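You operate a simulated robot arm through the tools that you are given. There is no shell and no other tool.

You are at the controls of a simulated two-armed robot. One attempt, no reset.

TASK
Clamp the cradled mask, pull both straps tight, then unclamp it.
Fine: tight is when the yellow stitch shows past the buckle.

Only the result counts: the job must be done as asked and must still hold three seconds after the hand-in. Knocking over, shifting, dropping, spilling or breaking anything else fails it.

THE ROBOT
Two 6-joint arms with two-finger grippers on one trunk that stands fixed in place. Base frame: the origin is at the foot of the trunk, x ahead of it, y to its left, z up; the work surface is at about z = 0.9. Units: m, rad, N and s.
The left shoulder is at [0.03, 0.178, 1.063], the right one opposite. With the tool pointing down near the work surface each hand reaches from about 0.42 to 0.84 m from the base axis, measured 20 degrees to its own side. Payload 2.54 kg a hand.
The tool frame of a hand sits at the grasp point between the pads (the TCP): z along the fingers, y along the line on which they close. The tips reach 0.03 m beyond it. The gripper opens to 0.116 m; its body begins 0.095 m behind the TCP.
Orientation is that of the tool frame in the base frame, as a unit quaternion [x, y, z, w]. With the fingers straight down and closing along the base's y, the tool's x points along the base's -x, its y along +y and its z along -z.

THE INTERFACE
- The arms move only by the tool send_rows. It takes "left_plan", "right_plan" or both (then of equal length, played together; a hand with none holds still); each is a list of rows, each an object (a shift or turn left out is 0, a gripper value left out holds the last) with "travel": the shift along the base's x, y, z in m, a list of three; "rot": the turn, a rotation vector about the base's x, y, z in rad, a list of three; "fingers": the finger opening in m, from 0 to 0.116. In form: [{"travel": [x, y, z], "rot": [wx, wy, wz], "fingers": fingers}, ...]. A call has 1 to 20 rows; each row is the pose to reach, as a shift and turn from the pose commanded when the call began. A row lasts 0.2 s, in which the tool goes at most 0.05 m and 0.15 rad; a call with a longer step from one row to the next is refused whole, and so is a gripper value outside its range. A pose out of reach is approached as far as the arm can. The call stops where the force on the tool passes 40 N (or 10 N more than at its start, if that is more) or the arm is blocked; 0.2 s more then pass. Each finger travels about 0.153 m/s and halts on what it meets, pressing with about 32 N; the grip force reading is that of the motor and also rises with nothing between the fingers. The clock runs only during rows and for 0.2 s after the last one: add rows that repeat a pose to give the fingers time. It gives the time, the measured TCP pose, the force on the tool (base axes), the opening and the grip force at its end, in the units of the frame above (readings bear some noise), with the torque about the TCP (base axes, N m) and any sound that the robot's microphone picked up, and new pictures: "views" is both (left out), scene, wrist or none (wrist: the cameras of the hands that moved).
- Cameras (640 x 400 px; columns grow to the right, rows downward): "scene" is now at [0.0379, -0.0389, 1.7831]; the picture's right is [-0.51, -0.86, 0.00], its down [-0.66, 0.39, -0.65] and it looks along [0.56, -0.33, -0.76] (base axes); focal length 316 px, centre (320, 200). "left" rides on the left gripper at [0.069, 0.015, -0.122] in its tool frame; the picture's right is [-0.21, 0.98, 0.00], its down [-0.83, -0.18, -0.53] and it looks along [-0.52, -0.11, 0.85] (tool axes); focal length 251 px, centre (320, 200). "right" rides on the right gripper at [0.069, -0.015, -0.122] in its tool frame; the picture's right is [0.21, 0.98, 0.00], its down [-0.83, 0.18, -0.53] and it looks along [-0.52, 0.11, 0.85] (tool axes); focal length 251 px, centre (320, 200). There is no depth. A picture from a camera that has moved, and an enlarged one, comes with that camera's place and axes in the base frame and with its lens.
- raise_lower(by): moves the trunk up (or, below 0, down) by that many m; the arms and the scene camera ride with it, the base frame stays. It gives what a move gives, with no picture.
- turn_head(pan, tilt): turns the head with the scene camera to pan (to the left, within 2.496 rad either way) and tilt (down, from -0.506 to 1.204), counted from straight ahead of the robot. It gives what a move gives, and a new picture of the scene camera.
- zoom(camera, box): a new picture of the part [left, top, right, bottom] of that camera's present view, enlarged. No time passes.
- close_job(): hands the job in; it is judged then, once.

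Places have to be worked out from the pictures, the camera data and where the tool is seen. Open the grippers and draw the arms clear of the work before you hand the job in, unless the task says otherwise.

The tools are called by a JSON object that holds its "method" and its "body". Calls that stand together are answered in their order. send_rows: Moves the arms, as the interface text tells. Its arguments: {"type":"object","properties":{"left_plan":{"type":"array","items":{"type":"object","properties":{"travel":{"type":"array","items":{"type":"number"}},"rot":{"type":"array","items":{"type":"number"}},"fingers":{"type":"number"}}}},"right_plan":{"type":"array","items":{"type":"object","properties":{"travel":{"type":"array","items":{"type":"number"}},"rot":{"type":"array","items":{"type":"number"}},"fingers":{"type":"number"}}}},"views":{"type":"string","enum":["both","scene","wrist","none"]}},"required":[]} The other tools are called the same way: raise_lower (by) moves the trunk up or down; turn_head (pan, tilt) turns the head that bears the scene camera; zoom (camera, box) takes an enlarged picture of a part of a camera's view; close_job () hands the job in.

At the start:

```text
time_s: 0.0
left_position: [0.4866, -0.0124, 1.2942]
left_ee_rot: [0.0, 1.0, 0.0, 0.0]
left_force: [0.1, 0.0, 0.7]
left_wrist_torque: [-0.04, -0.03, -0.02]
left_width: 0.1161
left_finger_force: 0.1
right_position: [0.3261, -0.3446, 1.3036]
right_ee_rot: [0.0, 1.0, 0.0, 0.0]
right_force: [-0.6, 0.3, 0.3]
right_wrist_torque: [0.01, 0.0, 0.01]
right_width: 0.1161
right_finger_force: 0.0
trunk travel left (down, up): [-0.275, 0.265]
head pan, tilt (commanded): [-0.531, 0.866]
```

scene: 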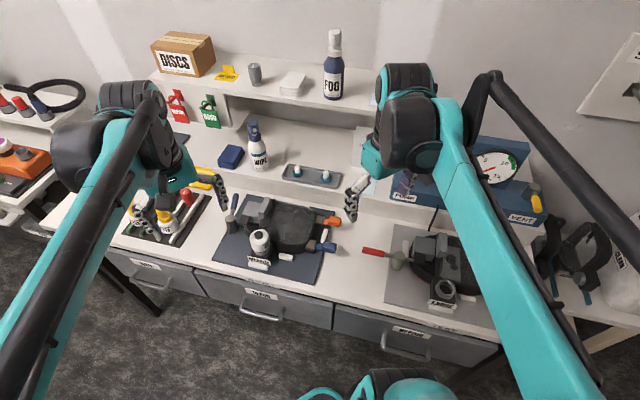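
right: 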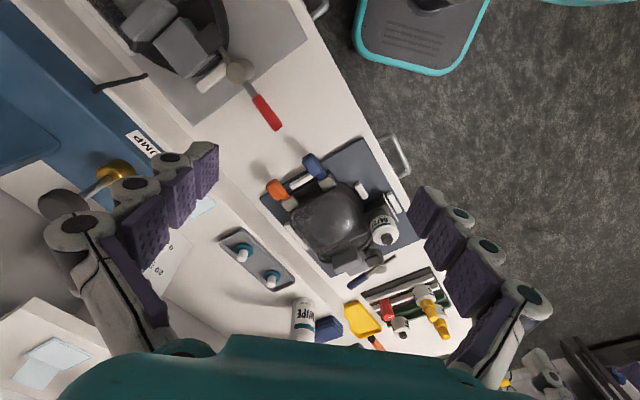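
left: 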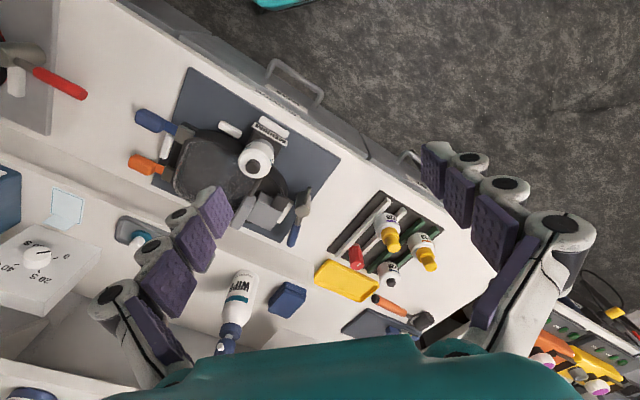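

I start by looking closer at the two work mats: one seems to hold a mask with blue and orange strap ends, the other a clamp with a red handle.

{"method": "zoom", "body": {"camera": "scene", "box": [200, 170, 360, 290]}}

{"method": "zoom", "body": {"camera": "scene", "box": [350, 210, 520, 330]}}

{"method": "zoom", "body": {"camera": "left", "box": [110, 50, 350, 250]}}

{"method": "zoom", "body": {"camera": "right", "box": [220, 120, 440, 290]}}

{"method": "zoom", "body": {"camera": "right", "box": [100, 0, 320, 140]}}

```text
3.33 times, centred on (280, 230) of scene
camera zoom: at [0.0379, -0.0389, 1.7831], right [-0.51, -0.86, 0.0], down [-0.66, 0.39, -0.65], along [0.56, -0.33, -0.76], focal length 1055 px, centre (453, 100)
```

zoom: 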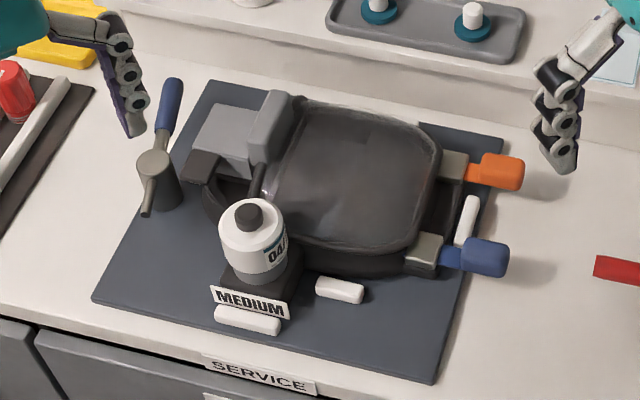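

```text
3.33 times, centred on (435, 270) of scene
camera zoom: at [0.0379, -0.0389, 1.7831], right [-0.51, -0.86, 0.0], down [-0.66, 0.39, -0.65], along [0.56, -0.33, -0.76], focal length 1055 px, centre (-63, -33)
```

zoom: 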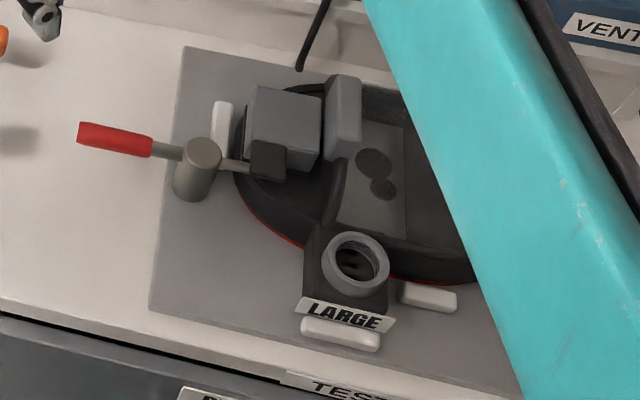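

```text
2.00 times, centred on (230, 150) of left
camera zoom: at [0.4162, 0.0043, 1.4152], right [0.21, 0.98, 0.0], down [0.83, -0.18, 0.53], along [0.52, -0.11, -0.85], focal length 503 px, centre (500, 300)
```

zoom: 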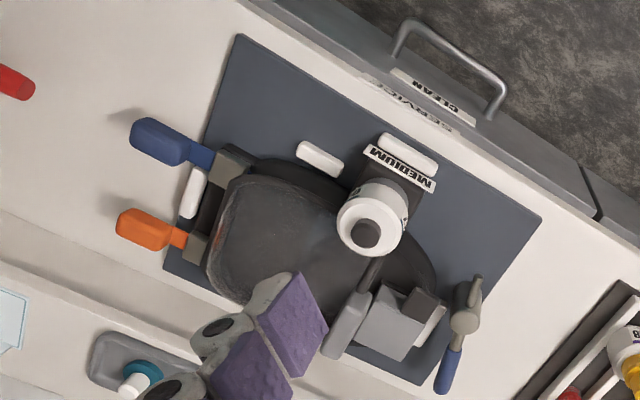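

```text
2.35 times, centred on (330, 205) of right
camera zoom: at [0.2561, -0.3597, 1.4253], right [-0.21, 0.98, 0.0], down [0.83, 0.18, 0.53], along [0.52, 0.11, -0.85], focal length 592 px, centre (296, 188)
```

zoom: 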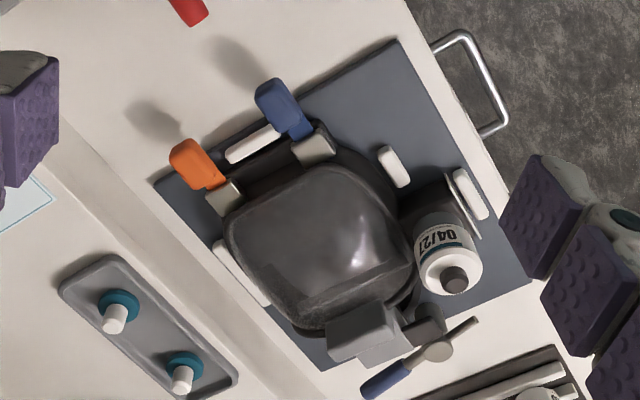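

```text
2.86 times, centred on (210, 70) of right
camera zoom: at [0.2561, -0.3597, 1.4253], right [-0.21, 0.98, 0.0], down [0.83, 0.18, 0.53], along [0.52, 0.11, -0.85], focal length 718 px, centre (634, 571)
```

zoom: 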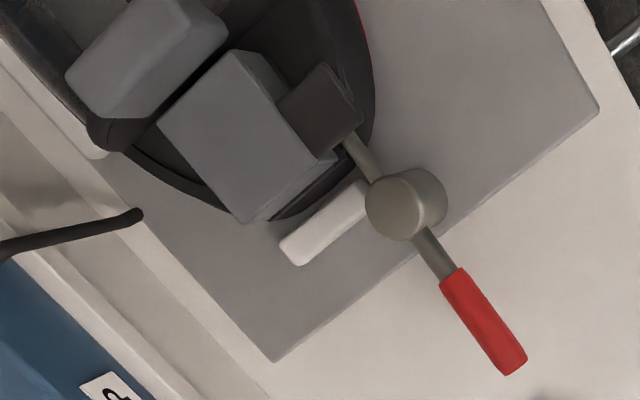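

The mask sits in the MEDIUM cradle with orange and blue strap tabs at about (0.555,-0.398) and (0.477,-0.332). The blue-handled swing clamp has its post near (0.70,-0.10). I lower both hands partway to get close wrist views.

{"method": "send_rows", "body": {"left_plan": [{"travel": [0.019, -0.011, -0.029]}, {"travel": [0.038, -0.023, -0.058]}, {"travel": [0.057, -0.034, -0.087]}, {"travel": [0.076, -0.045, -0.116]}, {"travel": [0.095, -0.057, -0.145]}, {"travel": [0.113, -0.068, -0.174]}], "right_plan": [{"travel": [0.012, -0.008, -0.03]}, {"travel": [0.025, -0.015, -0.061]}, {"travel": [0.037, -0.022, -0.092]}, {"travel": [0.049, -0.03, -0.123]}, {"travel": [0.062, -0.038, -0.154]}, {"travel": [0.074, -0.045, -0.184]}]}}

```text
time_s: 1.4
left_position: [0.6025, -0.0796, 1.1196]
left_ee_rot: [0.001, 1.0, 0.001, -0.001]
left_force: [-0.1, -0.6, -0.3]
left_wrist_torque: [0.01, 0.08, -0.01]
left_width: 0.1161
left_finger_force: 0.1
right_position: [0.4022, -0.3883, 1.1211]
right_ee_rot: [0.0, 1.0, 0.0, -0.001]
right_force: [0.7, -1.2, 0.0]
right_wrist_torque: [0.01, 0.0, 0.03]
right_width: 0.1158
right_finger_force: 0.0
trunk travel left (down, up): [-0.275, 0.265]
head pan, tilt (commanded): [-0.531, 0.866]
camera scene: at [0.0413, -0.0405, 1.7829], right [-0.51, -0.86, 0.0], down [-0.66, 0.39, -0.65], along [0.56, -0.33, -0.76], focal length 316 px, centre (320, 200)
camera right: at [0.3329, -0.4047, 1.2433], right [-0.21, 0.98, 0.0], down [0.83, 0.18, 0.53], along [0.52, 0.12, -0.85], focal length 251 px, centre (320, 200)
camera left: at [0.533, -0.0648, 1.2406], right [0.21, 0.98, 0.0], down [0.83, -0.18, 0.53], along [0.52, -0.11, -0.85], focal length 251 px, centre (320, 200)
```

scene: 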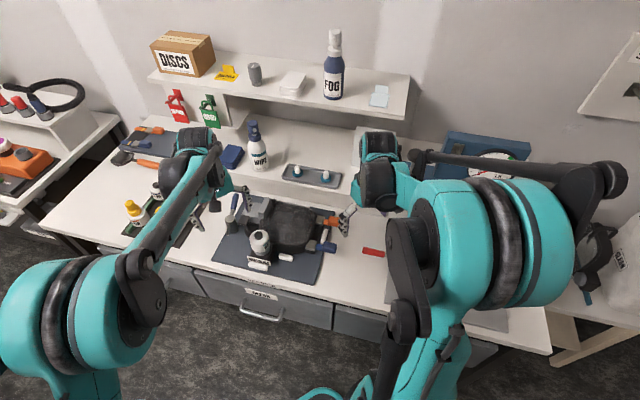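
right: 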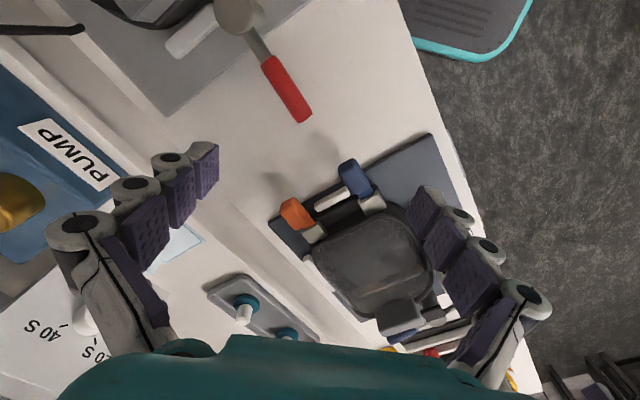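
left: 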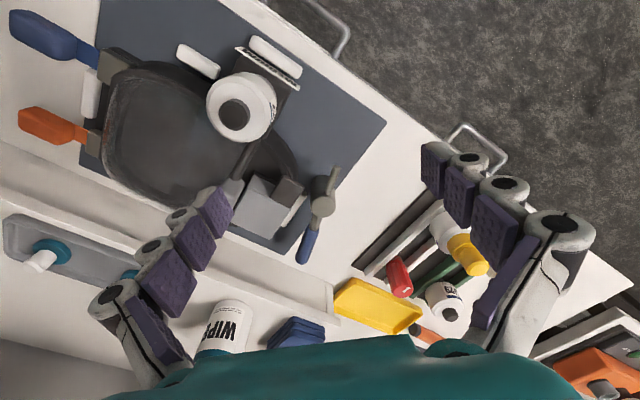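

Wrist views are closer now. I zoom in on the clamp, the cradle block and both strap/buckle ends to read their geometry.

{"method": "zoom", "body": {"camera": "left", "box": [210, 130, 380, 280]}}

{"method": "zoom", "body": {"camera": "left", "box": [0, 0, 220, 180]}}

{"method": "zoom", "body": {"camera": "right", "box": [250, 130, 430, 270]}}

{"method": "zoom", "body": {"camera": "scene", "box": [210, 170, 350, 280]}}

```text
2.67 times, centred on (295, 205) of left
camera zoom: at [0.533, -0.0648, 1.2406], right [0.21, 0.98, 0.0], down [0.83, -0.18, 0.53], along [0.52, -0.11, -0.85], focal length 670 px, centre (387, 187)
```

zoom: 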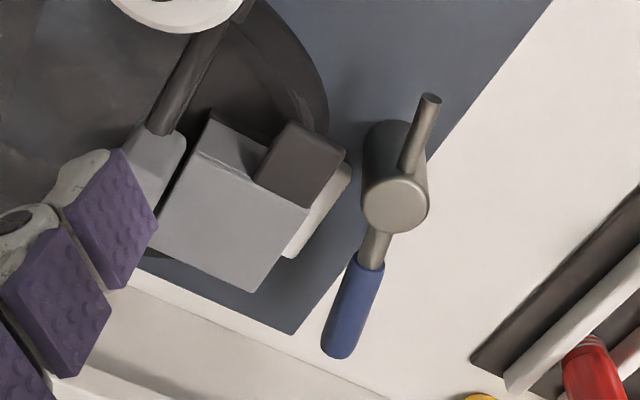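

```text
2.22 times, centred on (110, 90) of left
camera zoom: at [0.533, -0.0648, 1.2406], right [0.21, 0.98, 0.0], down [0.83, -0.18, 0.53], along [0.52, -0.11, -0.85], focal length 559 px, centre (787, 444)
```

zoom: 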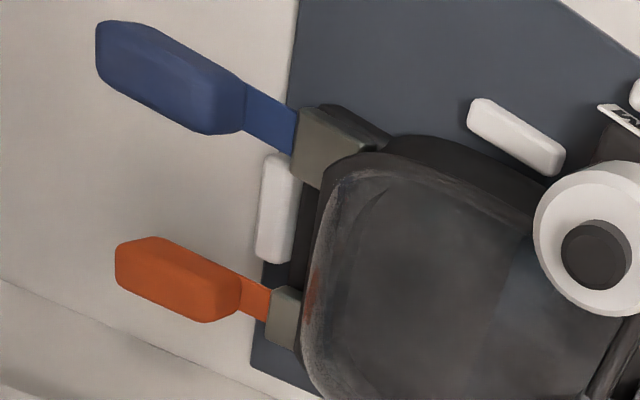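

```text
2.86 times, centred on (340, 200) of right
camera zoom: at [0.3329, -0.4047, 1.2433], right [-0.21, 0.98, 0.0], down [0.83, 0.18, 0.53], along [0.52, 0.12, -0.85], focal length 718 px, centre (263, 200)
```

zoom: 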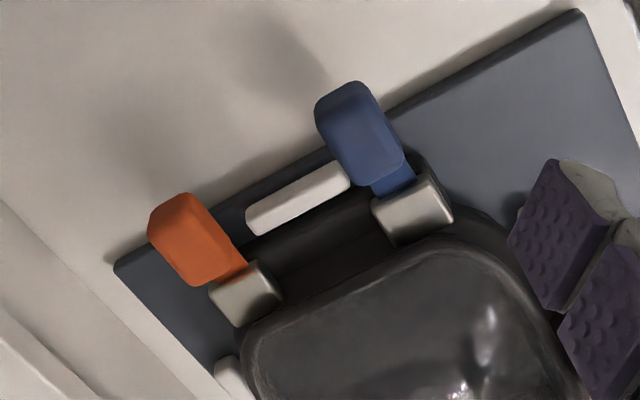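

```text
3.64 times, centred on (280, 225) of scene
camera zoom: at [0.0413, -0.0405, 1.7829], right [-0.51, -0.86, 0.0], down [-0.66, 0.39, -0.65], along [0.56, -0.33, -0.76], focal length 1151 px, centre (466, 109)
```

zoom: 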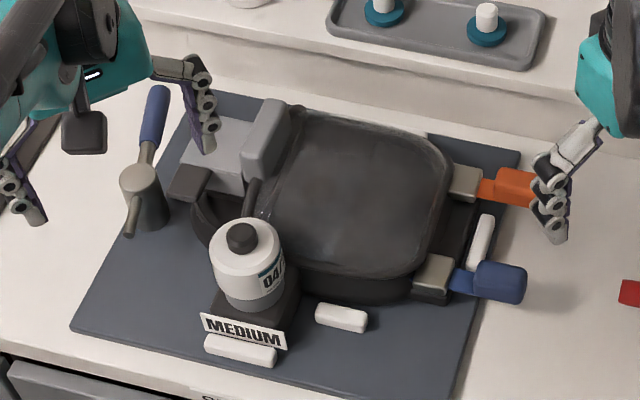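

The clamp is a horizontal swing lever on a post at about (0.72,-0.10), with its handle pointing at about -30° and its short arm pointing away from the dark pad. The LARGE station's closed lever suggests closed is a handle angle of about +47°, so I need to swing it roughly 77° counter-clockwise. I bring the left hand above the handle, yawed to straddle it and tilted for reach.

{"method": "send_rows", "body": {"left_plan": [{"travel": [0.028, -0.008, -0.005], "rot": [-0.019, -0.071, -0.086]}, {"travel": [0.057, -0.016, -0.01], "rot": [-0.038, -0.142, -0.172]}, {"travel": [0.085, -0.024, -0.02], "rot": [-0.057, -0.213, -0.258]}, {"travel": [0.113, -0.033, -0.03], "rot": [-0.076, -0.284, -0.344]}, {"travel": [0.142, -0.041, -0.045], "rot": [-0.095, -0.355, -0.43]}, {"travel": [0.17, -0.049, -0.06], "rot": [-0.114, -0.426, -0.515], "fingers": 0.07}, {"travel": [0.17, -0.049, -0.06], "rot": [-0.114, -0.426, -0.515], "fingers": 0.07}]}}

```text
time_s: 3.0
left_position: [0.7687, -0.1273, 1.0632]
left_ee_rot: [0.253, 0.943, -0.055, 0.21]
left_force: [0.1, -0.3, 1.4]
left_wrist_torque: [-0.01, -0.03, -0.02]
left_width: 0.0698
left_finger_force: 0.0
right_position: [0.3992, -0.3868, 1.1225]
right_ee_rot: [-0.001, 1.0, 0.0, 0.0]
right_force: [-0.4, 0.7, 0.4]
right_wrist_torque: [0.0, -0.02, -0.01]
right_width: 0.1156
right_finger_force: 0.0
trunk travel left (down, up): [-0.275, 0.265]
head pan, tilt (commanded): [-0.531, 0.866]
camera scene: at [0.0368, -0.0389, 1.7831], right [-0.51, -0.86, 0.0], down [-0.66, 0.39, -0.65], along [0.56, -0.33, -0.76], focal length 316 px, centre (320, 200)
camera left: at [0.6766, -0.0564, 1.1429], right [0.66, 0.75, 0.09], down [0.36, -0.42, 0.83], along [0.66, -0.51, -0.55], focal length 251 px, centre (320, 200)
```

scene: 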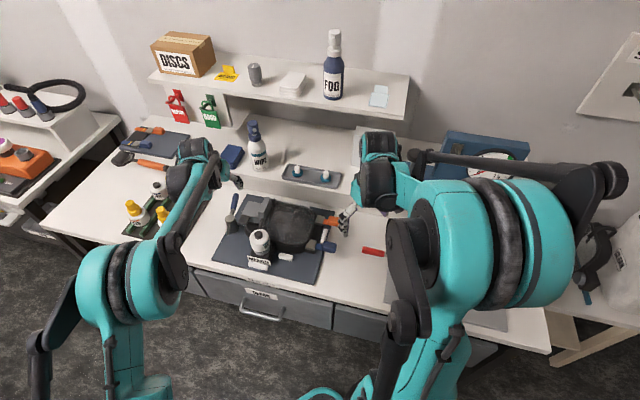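
left: 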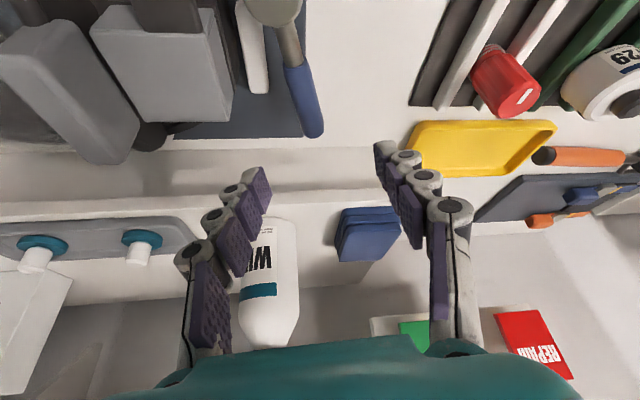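

The left hand reached the spot above the handle. The handle runs from about (0.749,-0.124) to (0.811,-0.157) at z≈0.95. I narrow the opening and lower partway to check the straddle before going around the handle.

{"method": "send_rows", "body": {"left_plan": [{"travel": [0.004, -0.002, -0.01], "fingers": 0.048}, {"travel": [0.008, -0.005, -0.025], "fingers": 0.048}, {"travel": [0.008, -0.005, -0.045], "fingers": 0.048}, {"travel": [0.008, -0.005, -0.06], "fingers": 0.048}]}}

{"method": "zoom", "body": {"camera": "scene", "box": [190, 160, 290, 240]}}

{"method": "zoom", "body": {"camera": "left", "box": [160, 0, 460, 200]}}

```text
time_s: 4.0
left_position: [0.7768, -0.1337, 0.9992]
left_ee_rot: [0.252, 0.943, -0.057, 0.209]
left_force: [0.5, 0.3, 0.6]
left_wrist_torque: [0.0, 0.04, 0.02]
left_width: 0.0481
left_finger_force: 0.0
right_position: [0.4005, -0.3877, 1.1234]
right_ee_rot: [0.0, 1.0, 0.0, 0.0]
right_force: [0.9, 0.9, -1.1]
right_wrist_torque: [0.02, 0.02, 0.0]
right_width: 0.116
right_finger_force: 0.0
trunk travel left (down, up): [-0.275, 0.265]
head pan, tilt (commanded): [-0.531, 0.866]
camera scene: at [0.0385, -0.0391, 1.783], right [-0.51, -0.86, 0.0], down [-0.66, 0.39, -0.65], along [0.56, -0.33, -0.76], focal length 316 px, centre (320, 200)
camera left: at [0.6857, -0.0633, 1.0801], right [0.66, 0.75, 0.09], down [0.36, -0.42, 0.83], along [0.66, -0.51, -0.55], focal length 251 px, centre (320, 200)
```

scene: 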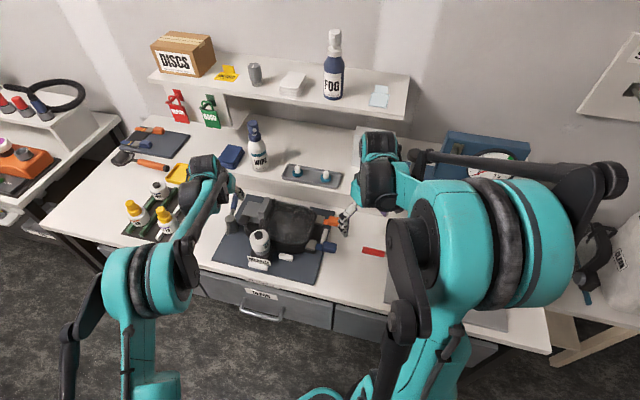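
left: 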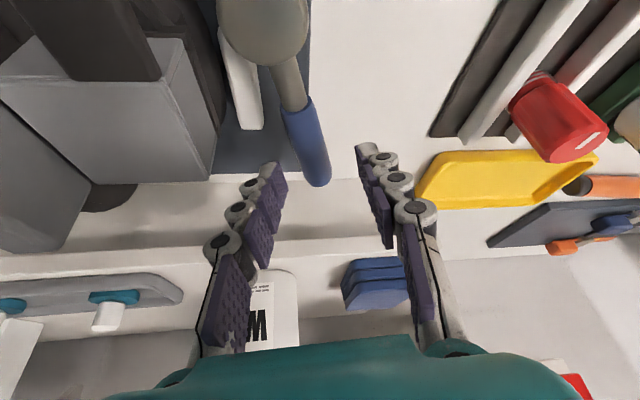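

```text
5.00 times, centred on (240, 200) of scene
camera zoom: at [0.0385, -0.0391, 1.783], right [-0.51, -0.86, 0.0], down [-0.66, 0.39, -0.65], along [0.56, -0.33, -0.76], focal length 1583 px, centre (720, 200)
```

zoom: 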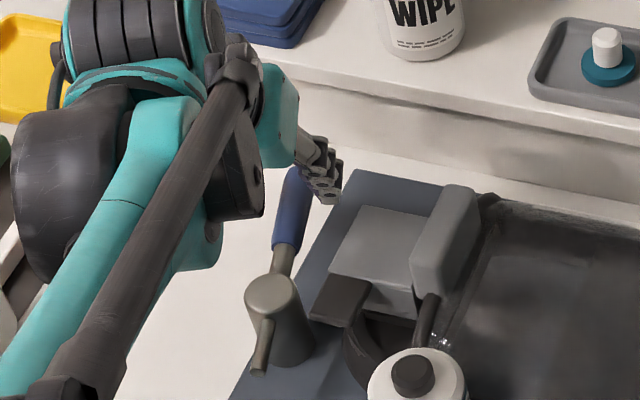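

```text
2.00 times, centred on (310, 100) of left
camera zoom: at [0.6857, -0.0633, 1.0801], right [0.66, 0.75, 0.09], down [0.36, -0.42, 0.83], along [0.66, -0.51, -0.55], focal length 503 px, centre (340, 400)
```

zoom: 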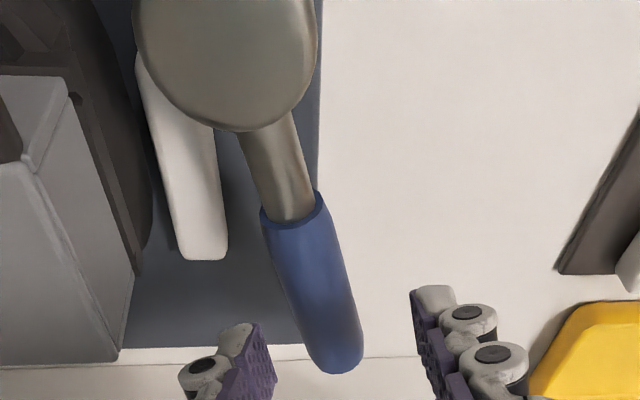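

Triangulating between the two heights, the lever sits at z≈0.967 with its tip near (0.796,-0.147), and the fingers are centred on it. I lower to the handle with the fingers straddling it.

{"method": "send_rows", "body": {"left_plan": [{"travel": [-0.004, 0.001, -0.015]}, {"travel": [-0.008, 0.002, -0.028]}, {"travel": [-0.008, 0.002, -0.037]}]}}

{"method": "zoom", "body": {"camera": "left", "box": [160, 0, 460, 200]}}

{"method": "zoom", "body": {"camera": "scene", "box": [190, 160, 290, 240]}}

```text
time_s: 4.8
left_position: [0.7686, -0.1317, 0.9624]
left_ee_rot: [0.253, 0.943, -0.055, 0.209]
left_force: [0.9, 1.2, 0.2]
left_wrist_torque: [0.0, 0.01, 0.0]
left_width: 0.0481
left_finger_force: 0.1
right_position: [0.4008, -0.3874, 1.1219]
right_ee_rot: [0.0, 1.0, 0.0, 0.0]
right_force: [0.9, 0.2, 0.2]
right_wrist_torque: [0.04, 0.01, 0.04]
right_width: 0.1162
right_finger_force: 0.0
trunk travel left (down, up): [-0.275, 0.265]
head pan, tilt (commanded): [-0.531, 0.866]
camera scene: at [0.0385, -0.039, 1.783], right [-0.51, -0.86, 0.0], down [-0.66, 0.39, -0.65], along [0.56, -0.33, -0.76], focal length 316 px, centre (320, 200)
camera left: at [0.6772, -0.0607, 1.043], right [0.66, 0.75, 0.09], down [0.36, -0.42, 0.83], along [0.66, -0.51, -0.55], focal length 251 px, centre (320, 200)
```

scene: 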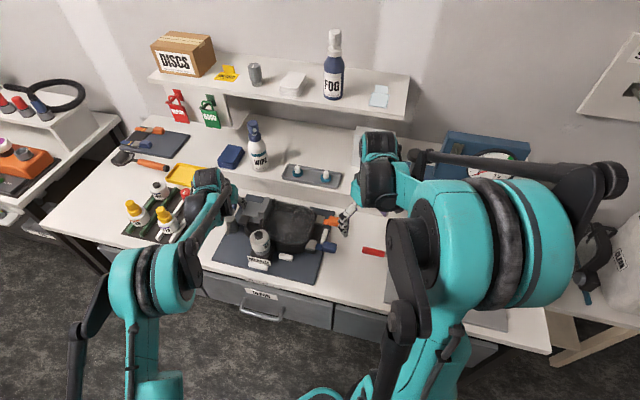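
left: 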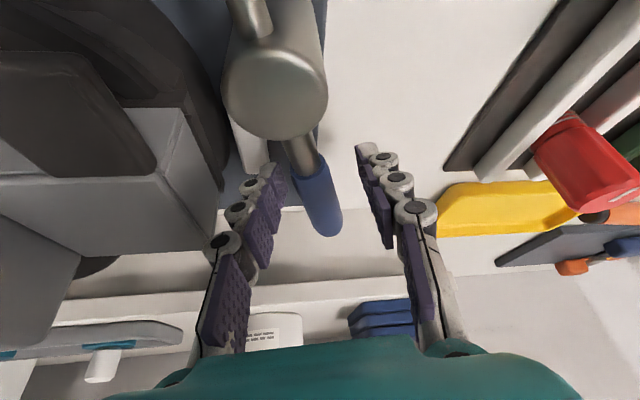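

```text
2.00 times, centred on (310, 100) of left
camera zoom: at [0.6772, -0.0607, 1.043], right [0.66, 0.75, 0.09], down [0.36, -0.42, 0.83], along [0.66, -0.51, -0.55], focal length 503 px, centre (340, 400)
```

zoom: 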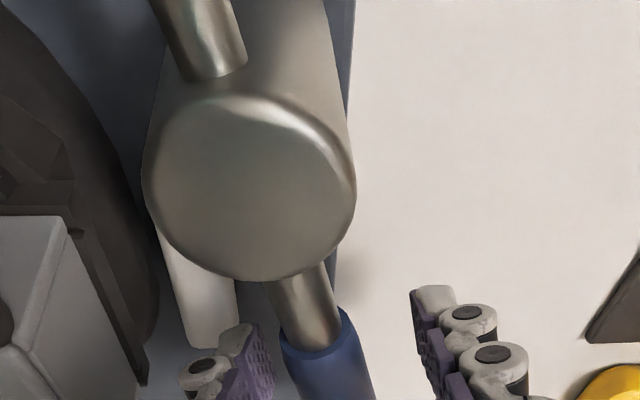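

```text
5.00 times, centred on (240, 200) of scene
camera zoom: at [0.0385, -0.039, 1.783], right [-0.51, -0.86, 0.0], down [-0.66, 0.39, -0.65], along [0.56, -0.33, -0.76], focal length 1583 px, centre (720, 200)
```

zoom: 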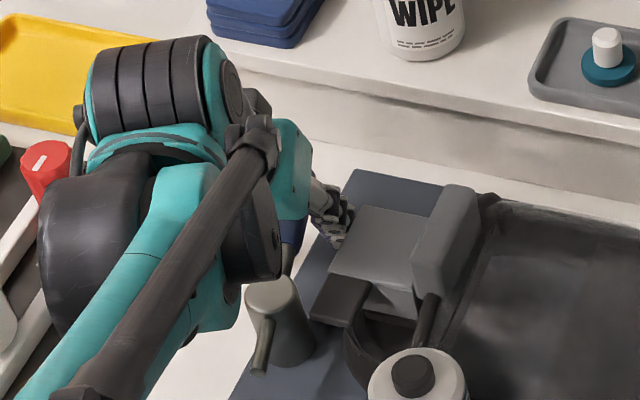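

The handle lies centred between the pads. I close on it to find its thickness.

{"method": "send_rows", "body": {"left_plan": [{"fingers": 0.03}, {"fingers": 0.012}, {"fingers": 0.012}, {"fingers": 0.012}], "views": "wrist"}}

```text
time_s: 5.8
left_position: [0.7689, -0.1326, 0.9621]
left_ee_rot: [0.253, 0.943, -0.056, 0.21]
left_force: [-3.8, -4.4, -2.4]
left_wrist_torque: [-0.09, -0.22, 0.37]
left_width: 0.0247
left_finger_force: 45.1
right_position: [0.399, -0.3877, 1.123]
right_ee_rot: [0.0, 1.0, -0.001, 0.0]
right_force: [-1.3, -0.7, -0.8]
right_wrist_torque: [-0.02, -0.01, -0.04]
right_width: 0.1161
right_finger_force: 0.1
trunk travel left (down, up): [-0.275, 0.265]
head pan, tilt (commanded): [-0.531, 0.866]
camera left: at [0.6766, -0.0614, 1.0433], right [0.66, 0.75, 0.09], down [0.36, -0.42, 0.83], along [0.66, -0.51, -0.55], focal length 251 px, centre (320, 200)
```

left: 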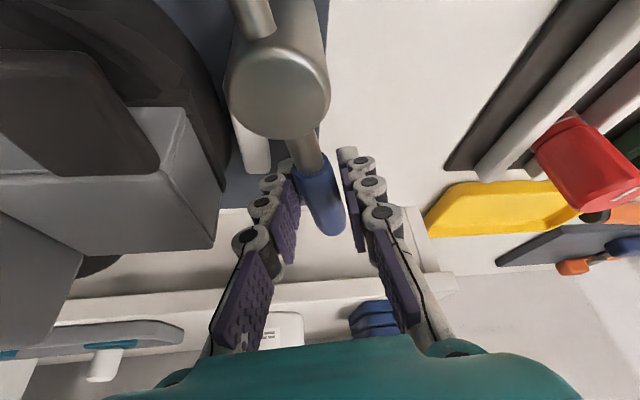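

The handle is about 24 mm thick and held. I loosen slightly so it can slide, and begin the counter-clockwise arc about the post at roughly (0.711,-0.099), watching the force.

{"method": "send_rows", "body": {"left_plan": [{"fingers": 0.028}, {"travel": [0.0035, 0.0071, 0], "rot": [0, 0, 0.12], "fingers": 0.028}, {"travel": [0.0062, 0.0146, 0], "rot": [0, 0, 0.24], "fingers": 0.028}, {"travel": [0.0079, 0.0224, 0], "rot": [0, 0, 0.36], "fingers": 0.028}]}}

```text
time_s: 6.8
left_position: [0.7767, -0.1088, 0.9641]
left_ee_rot: [0.08, 0.973, -0.018, 0.216]
left_force: [-1.7, -2.7, -0.5]
left_wrist_torque: [0.01, 0.04, -0.06]
left_width: 0.0299
left_finger_force: 1.6
right_position: [0.4007, -0.3872, 1.1229]
right_ee_rot: [0.0, 1.0, 0.0, 0.0]
right_force: [0.4, -0.7, -0.4]
right_wrist_torque: [-0.02, -0.02, 0.02]
right_width: 0.1159
right_finger_force: 0.1
trunk travel left (down, up): [-0.275, 0.265]
head pan, tilt (commanded): [-0.531, 0.866]
camera scene: at [0.0379, -0.0396, 1.783], right [-0.51, -0.86, 0.0], down [-0.66, 0.39, -0.65], along [0.56, -0.33, -0.76], focal length 316 px, centre (320, 200)
camera left: at [0.6664, -0.0755, 1.0444], right [0.35, 0.93, 0.09], down [0.49, -0.26, 0.83], along [0.8, -0.25, -0.55], focal length 251 px, centre (320, 200)
```

scene: 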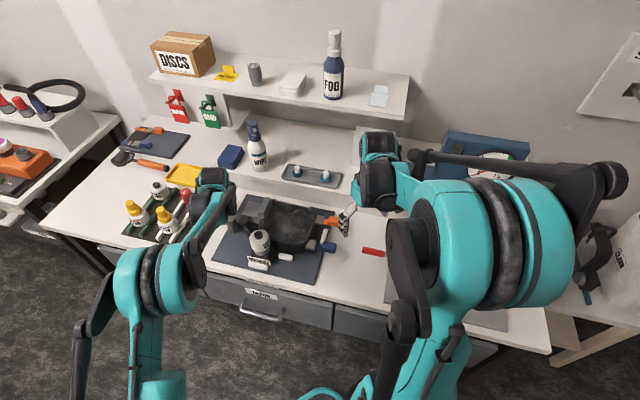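
left: 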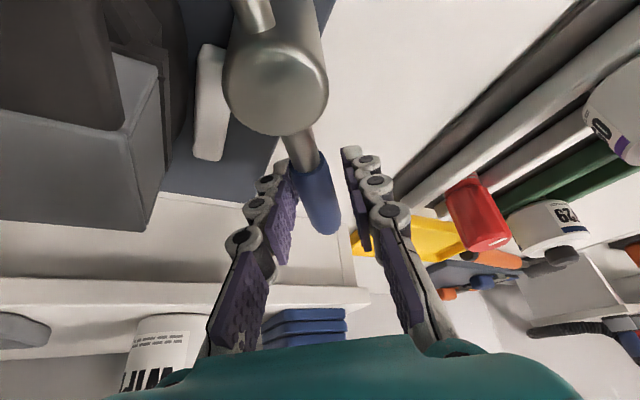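

The lever follows with only about 3 N of force and the post stays fixed in view, so the centre estimate is good. I continue the arc to about 1.08 rad.

{"method": "send_rows", "body": {"left_plan": [{"travel": [0.0008, 0.0079, 0], "rot": [0, 0, 0.12]}, {"travel": [0.0007, 0.0158, 0], "rot": [0, 0, 0.24]}, {"travel": [-0.0004, 0.0237, 0], "rot": [0, 0, 0.36]}, {"travel": [-0.0024, 0.0314, 0], "rot": [0, 0, 0.48]}, {"travel": [-0.0054, 0.0388, 0], "rot": [0, 0, 0.6]}, {"travel": [-0.0092, 0.0458, 0], "rot": [0, 0, 0.72]}]}}

{"method": "zoom", "body": {"camera": "scene", "box": [190, 160, 290, 240]}}

```text
time_s: 8.2
left_position: [0.768, -0.0611, 0.9643]
left_ee_rot: [-0.269, 0.939, 0.059, 0.208]
left_force: [1.5, -0.8, -0.8]
left_wrist_torque: [0.01, -0.03, 0.02]
left_width: 0.0283
left_finger_force: 0.5
right_position: [0.4006, -0.3883, 1.1235]
right_ee_rot: [0.0, 1.0, 0.0, 0.0]
right_force: [0.2, 0.1, -0.3]
right_wrist_torque: [0.02, -0.01, 0.0]
right_width: 0.116
right_finger_force: 0.1
trunk travel left (down, up): [-0.275, 0.265]
head pan, tilt (commanded): [-0.531, 0.866]
camera scene: at [0.0381, -0.0389, 1.783], right [-0.51, -0.86, 0.0], down [-0.66, 0.39, -0.65], along [0.56, -0.33, -0.76], focal length 316 px, centre (320, 200)
camera left: at [0.6623, -0.1093, 1.0436], right [-0.35, 0.93, 0.09], down [0.54, 0.12, 0.83], along [0.76, 0.34, -0.55], focal length 251 px, centre (320, 200)
```

scene: 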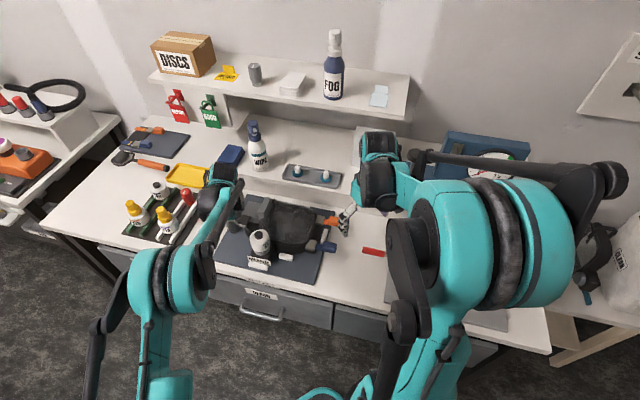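
left: 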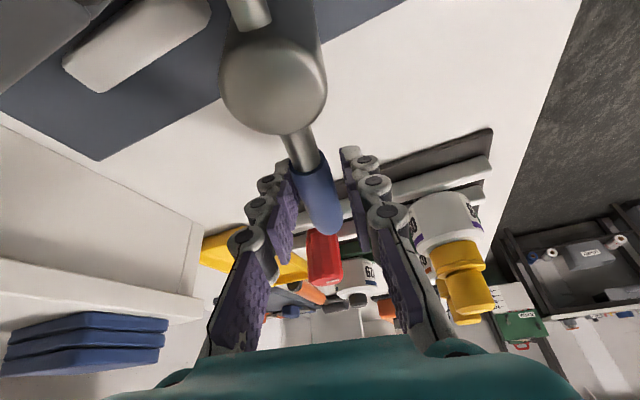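

```text
5.00 times, centred on (240, 200) of scene
camera zoom: at [0.0381, -0.0389, 1.783], right [-0.51, -0.86, 0.0], down [-0.66, 0.39, -0.65], along [0.56, -0.33, -0.76], focal length 1583 px, centre (720, 200)
```

zoom: 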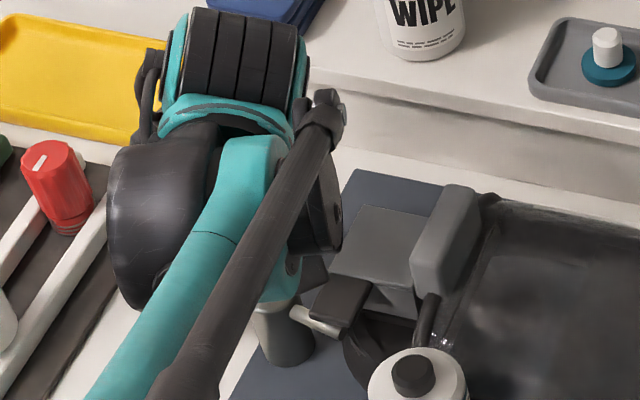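

The short arm is now close to the pad and force is still near zero. I continue in smaller steps to about 1.32 rad, looking for a stop or a click.

{"method": "send_rows", "body": {"left_plan": [{"travel": [-0.0022, 0.0033, 0], "rot": [0, 0, 0.06]}, {"travel": [-0.0046, 0.0064, 0], "rot": [0, 0, 0.12]}, {"travel": [-0.0072, 0.0095, 0], "rot": [0, 0, 0.18]}, {"travel": [-0.01, 0.0123, 0], "rot": [0, 0, 0.24]}]}}

{"method": "zoom", "body": {"camera": "scene", "box": [190, 160, 290, 240]}}

```text
time_s: 9.2
left_position: [0.7576, -0.0516, 0.9631]
left_ee_rot: [-0.379, 0.9, 0.084, 0.199]
left_force: [0.7, -1.3, -1.1]
left_wrist_torque: [-0.04, 0.01, 0.0]
left_width: 0.029
left_finger_force: 0.3
right_position: [0.4012, -0.3873, 1.122]
right_ee_rot: [0.0, 1.0, 0.001, -0.001]
right_force: [-0.3, -0.9, -0.8]
right_wrist_torque: [0.01, 0.02, -0.02]
right_width: 0.1159
right_finger_force: 0.0
trunk travel left (down, up): [-0.275, 0.265]
head pan, tilt (commanded): [-0.531, 0.866]
camera scene: at [0.0383, -0.0392, 1.783], right [-0.51, -0.86, 0.0], down [-0.66, 0.39, -0.65], along [0.56, -0.33, -0.76], focal length 316 px, centre (320, 200)
camera left: at [0.6665, -0.1214, 1.0431], right [-0.56, 0.82, 0.09], down [0.5, 0.25, 0.83], along [0.66, 0.51, -0.55], focal length 251 px, centre (320, 200)
```

scene: 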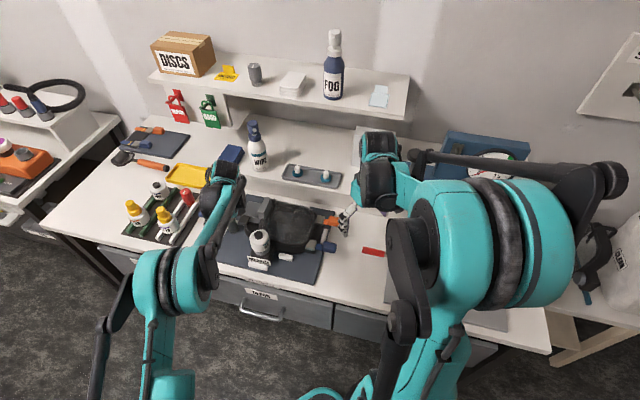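
left: 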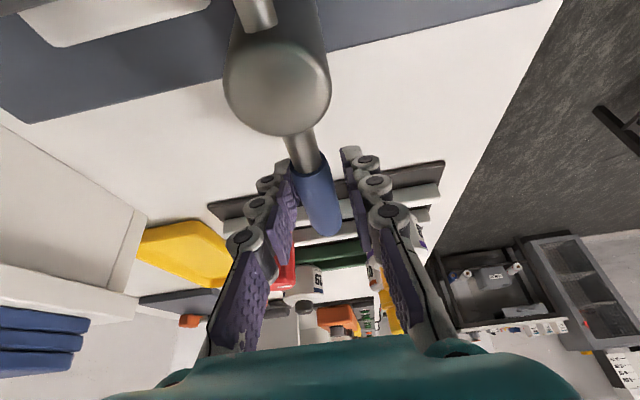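

```text
5.00 times, centred on (240, 200) of scene
camera zoom: at [0.0383, -0.0392, 1.783], right [-0.51, -0.86, 0.0], down [-0.66, 0.39, -0.65], along [0.56, -0.33, -0.76], focal length 1583 px, centre (720, 200)
```

zoom: 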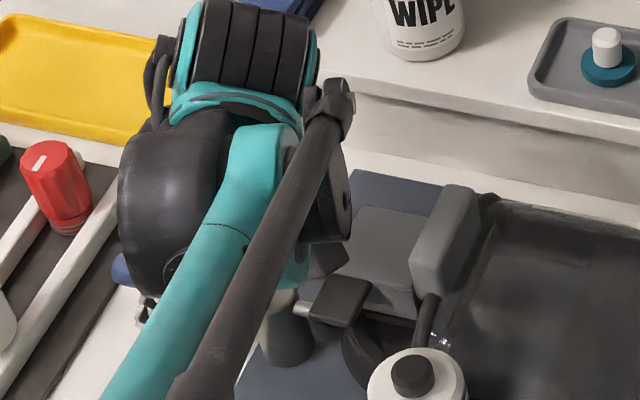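

The arm tip has now run into the dark pad, matching the LARGE station's closed lever, but there is no stop or click yet. I continue gently a bit further while watching force.

{"method": "send_rows", "body": {"left_plan": [{"travel": [-0.0029, 0.0027, 0], "rot": [0, 0, 0.06]}, {"travel": [-0.006, 0.0052, 0], "rot": [0, 0, 0.12]}]}}

{"method": "zoom", "body": {"camera": "scene", "box": [190, 160, 290, 240]}}

```text
time_s: 9.8
left_position: [0.7516, -0.0484, 0.9618]
left_ee_rot: [-0.431, 0.876, 0.096, 0.194]
left_force: [12.4, -13.5, 3.2]
left_wrist_torque: [0.12, -0.22, -0.31]
left_width: 0.0405
left_finger_force: 9.3
right_position: [0.401, -0.3903, 1.121]
right_ee_rot: [0.001, 1.0, 0.0, -0.001]
right_force: [-0.4, 1.1, 0.2]
right_wrist_torque: [0.0, 0.01, -0.02]
right_width: 0.1159
right_finger_force: 0.0
trunk travel left (down, up): [-0.275, 0.265]
head pan, tilt (commanded): [-0.531, 0.866]
camera scene: at [0.0399, -0.0416, 1.783], right [-0.51, -0.86, 0.0], down [-0.66, 0.39, -0.65], along [0.56, -0.33, -0.76], focal length 316 px, centre (320, 200)
camera left: at [0.6703, -0.1295, 1.0427], right [-0.65, 0.75, 0.09], down [0.46, 0.3, 0.83], along [0.6, 0.59, -0.55], focal length 251 px, centre (320, 200)
```

scene: 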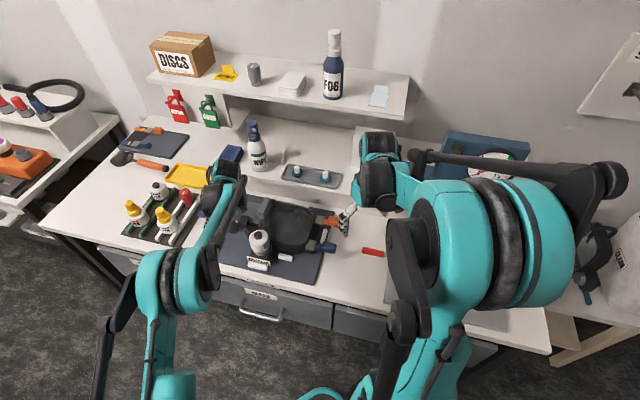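
left: 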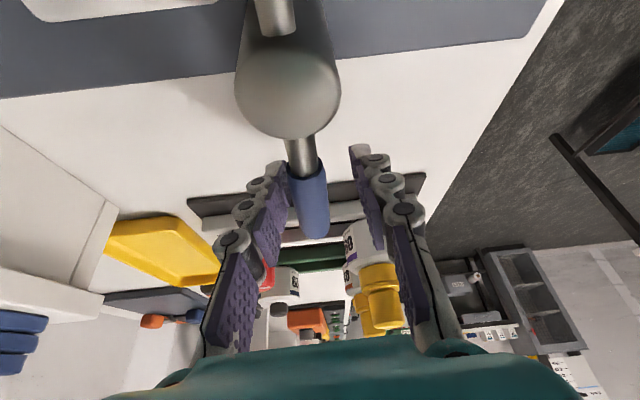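

```text
5.00 times, centred on (240, 200) of scene
camera zoom: at [0.0399, -0.0416, 1.783], right [-0.51, -0.86, 0.0], down [-0.66, 0.39, -0.65], along [0.56, -0.33, -0.76], focal length 1583 px, centre (720, 200)
```

zoom: 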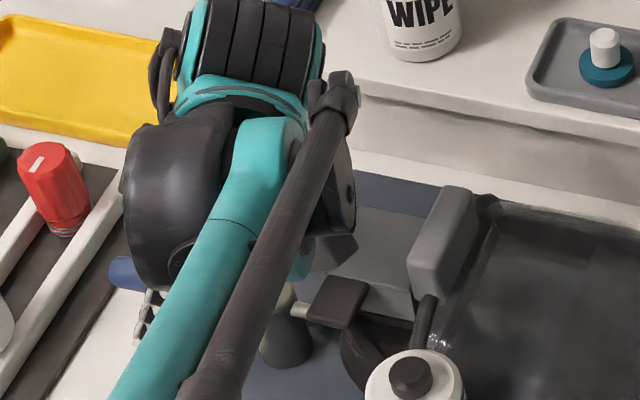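

The force rose to about 18 N and the fingers were pushed apart, so the lever is at its closed stop. I back off slightly, open the fingers and lift to see whether the lever stays put.

{"method": "send_rows", "body": {"left_plan": [{"travel": [0.0041, -0.0034, 0], "rot": [0, 0, -0.08]}, {"travel": [0.0041, -0.0034, 0], "rot": [0, 0, -0.08], "fingers": 0.06}, {"travel": [0.0041, -0.0034, 0], "rot": [0, 0, -0.08], "fingers": 0.06}], "views": "wrist"}}

```text
time_s: 10.6
left_position: [0.7545, -0.0477, 0.962]
left_ee_rot: [-0.397, 0.892, 0.088, 0.198]
left_force: [0.1, -1.1, 0.5]
left_wrist_torque: [0.03, 0.02, 0.0]
left_width: 0.0601
left_finger_force: 0.1
right_position: [0.3987, -0.3872, 1.1226]
right_ee_rot: [0.0, 1.0, 0.0, 0.0]
right_force: [0.3, 1.0, 0.0]
right_wrist_torque: [0.01, 0.01, -0.01]
right_width: 0.116
right_finger_force: 0.1
trunk travel left (down, up): [-0.275, 0.265]
head pan, tilt (commanded): [-0.531, 0.866]
camera left: at [0.667, -0.1224, 1.0431], right [-0.59, 0.8, 0.09], down [0.49, 0.27, 0.83], along [0.64, 0.54, -0.55], focal length 251 px, centre (320, 200)
```

left: 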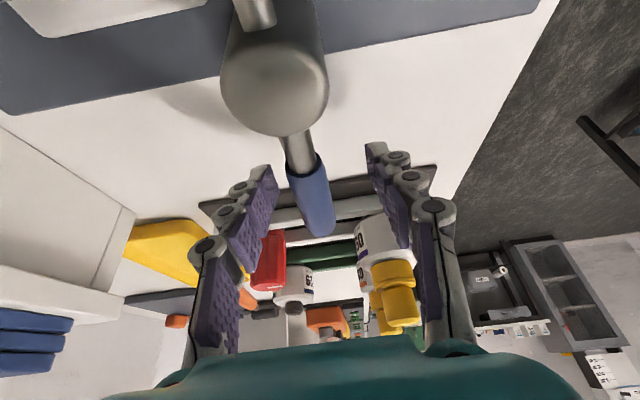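

The lever stays closed with the fingers open. I lift the left hand straight up off it and look at the clamp.

{"method": "send_rows", "body": {"left_plan": [{"travel": [0, 0, 0.03]}, {"travel": [0, 0, 0.06]}, {"travel": [0, 0.01, 0.1]}, {"travel": [0.0, 0.04, 0.13]}, {"travel": [0.0, 0.07, 0.15]}]}}

{"method": "zoom", "body": {"camera": "scene", "box": [190, 160, 290, 240]}}

{"method": "zoom", "body": {"camera": "left", "box": [120, 0, 440, 200]}}

```text
time_s: 11.8
left_position: [0.7518, 0.0226, 1.1134]
left_ee_rot: [-0.395, 0.892, 0.088, 0.199]
left_force: [0.7, 0.9, 0.1]
left_wrist_torque: [0.02, -0.02, -0.02]
left_width: 0.0598
left_finger_force: 0.0
right_position: [0.3994, -0.3874, 1.1235]
right_ee_rot: [0.001, 1.0, 0.001, -0.001]
right_force: [0.1, -0.4, 0.1]
right_wrist_torque: [0.0, -0.05, 0.0]
right_width: 0.1161
right_finger_force: 0.2
trunk travel left (down, up): [-0.275, 0.265]
head pan, tilt (commanded): [-0.531, 0.866]
camera scene: at [0.0375, -0.038, 1.7831], right [-0.51, -0.86, 0.0], down [-0.66, 0.39, -0.65], along [0.56, -0.33, -0.76], focal length 316 px, centre (320, 200)
camera left: at [0.6643, -0.0521, 1.1938], right [-0.59, 0.8, 0.09], down [0.48, 0.27, 0.83], along [0.64, 0.54, -0.55], focal length 251 px, centre (320, 200)
```

scene: 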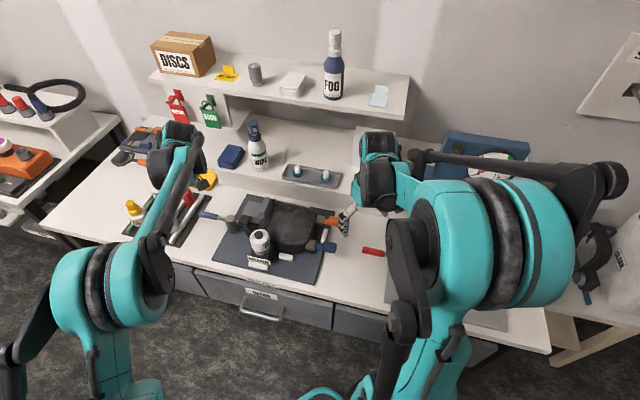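
left: 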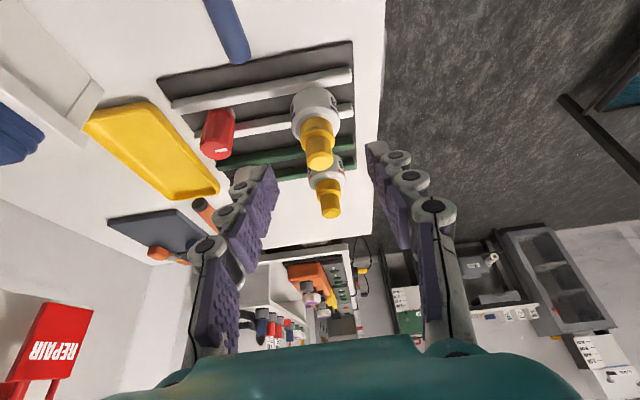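

```text
5.00 times, centred on (240, 200) of scene
camera zoom: at [0.0375, -0.038, 1.7831], right [-0.51, -0.86, 0.0], down [-0.66, 0.39, -0.65], along [0.56, -0.33, -0.76], focal length 1583 px, centre (720, 200)
```

zoom: 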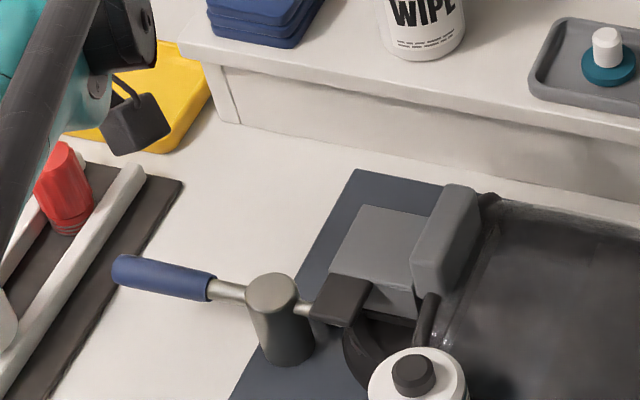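

```text
2.00 times, centred on (280, 100) of left
camera zoom: at [0.6643, -0.0521, 1.1938], right [-0.59, 0.8, 0.09], down [0.48, 0.27, 0.83], along [0.64, 0.54, -0.55], focal length 503 px, centre (400, 400)
```

zoom: 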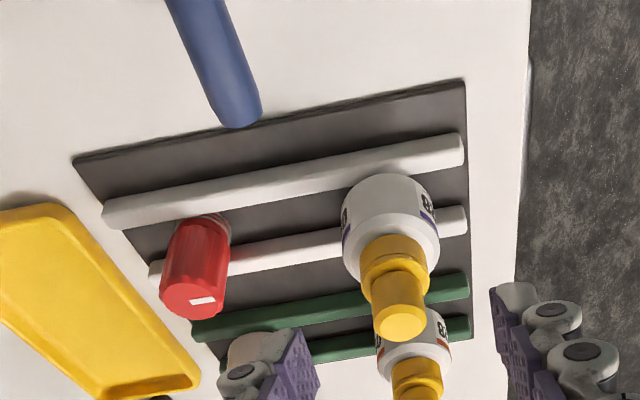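

The clamp now matches the LARGE station's closed state: handle out to the left, arm in the pad. Next I bring the right hand above the blue strap tab at about (0.469,-0.328), yawed 47.5° so the pads close across it.

{"method": "send_rows", "body": {"right_plan": [{"travel": [0.011, 0.01, -0.01], "rot": [0, 0, 0.138], "fingers": 0.07}, {"travel": [0.022, 0.02, -0.02], "rot": [0, 0, 0.276], "fingers": 0.07}, {"travel": [0.033, 0.03, -0.035], "rot": [0, 0, 0.414], "fingers": 0.07}, {"travel": [0.045, 0.04, -0.05], "rot": [0, 0, 0.552], "fingers": 0.07}, {"travel": [0.056, 0.05, -0.065], "rot": [0, 0, 0.69], "fingers": 0.07}, {"travel": [0.067, 0.059, -0.08], "rot": [0, 0, 0.829], "fingers": 0.07}]}}

{"method": "zoom", "body": {"camera": "right", "box": [180, 60, 460, 260]}}

{"method": "zoom", "body": {"camera": "scene", "box": [260, 190, 380, 280]}}

```text
time_s: 13.2
left_position: [0.7527, 0.0204, 1.112]
left_ee_rot: [-0.396, 0.892, 0.089, 0.197]
left_force: [-0.1, -0.4, -0.2]
left_wrist_torque: [0.03, -0.01, -0.01]
left_width: 0.0599
left_finger_force: 0.0
right_position: [0.4662, -0.3293, 1.0399]
right_ee_rot: [-0.404, 0.915, 0.0, 0.0]
right_force: [-0.3, -0.2, 0.1]
right_wrist_torque: [0.0, 0.02, 0.02]
right_width: 0.0698
right_finger_force: 0.1
trunk travel left (down, up): [-0.275, 0.265]
head pan, tilt (commanded): [-0.531, 0.866]
camera scene: at [0.0391, -0.039, 1.783], right [-0.51, -0.86, 0.0], down [-0.66, 0.39, -0.65], along [0.56, -0.33, -0.76], focal length 316 px, centre (320, 200)
camera right: at [0.4303, -0.3919, 1.1611], right [-0.87, 0.5, 0.0], down [0.42, 0.73, 0.53], along [0.27, 0.46, -0.85], focal length 251 px, centre (320, 200)
```

scene: 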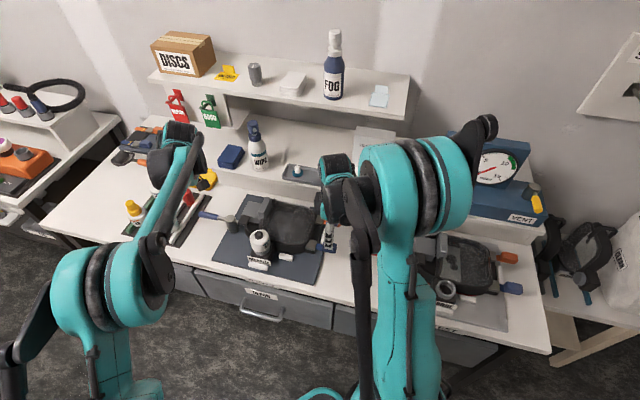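
right: 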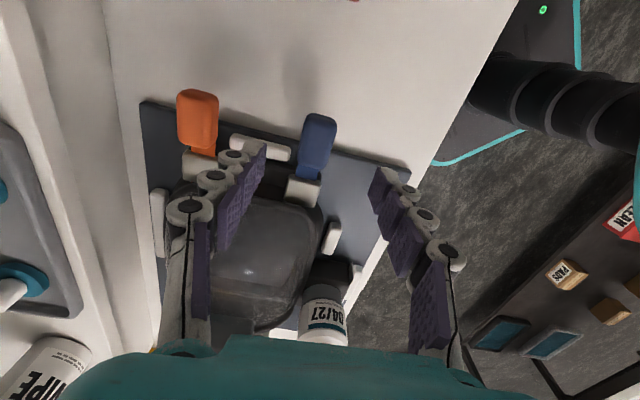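

```text
2.00 times, centred on (320, 160) of right
camera zoom: at [0.4303, -0.3919, 1.1611], right [-0.87, 0.5, 0.0], down [0.42, 0.73, 0.53], along [0.27, 0.46, -0.85], focal length 503 px, centre (320, 280)
```

zoom: 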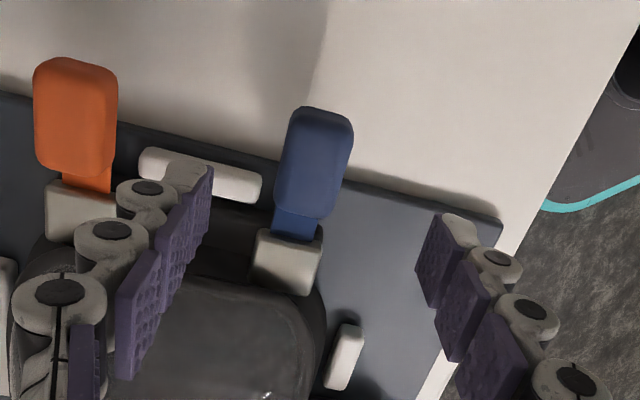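

```text
4.44 times, centred on (320, 235) of scene
camera zoom: at [0.0391, -0.039, 1.783], right [-0.51, -0.86, 0.0], down [-0.66, 0.39, -0.65], along [0.56, -0.33, -0.76], focal length 1407 px, centre (320, 44)
```

zoom: 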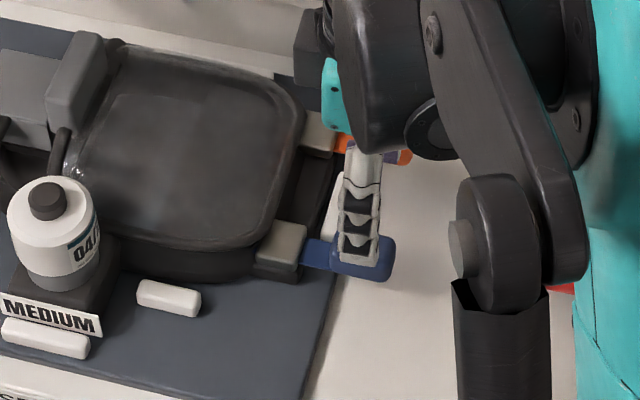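

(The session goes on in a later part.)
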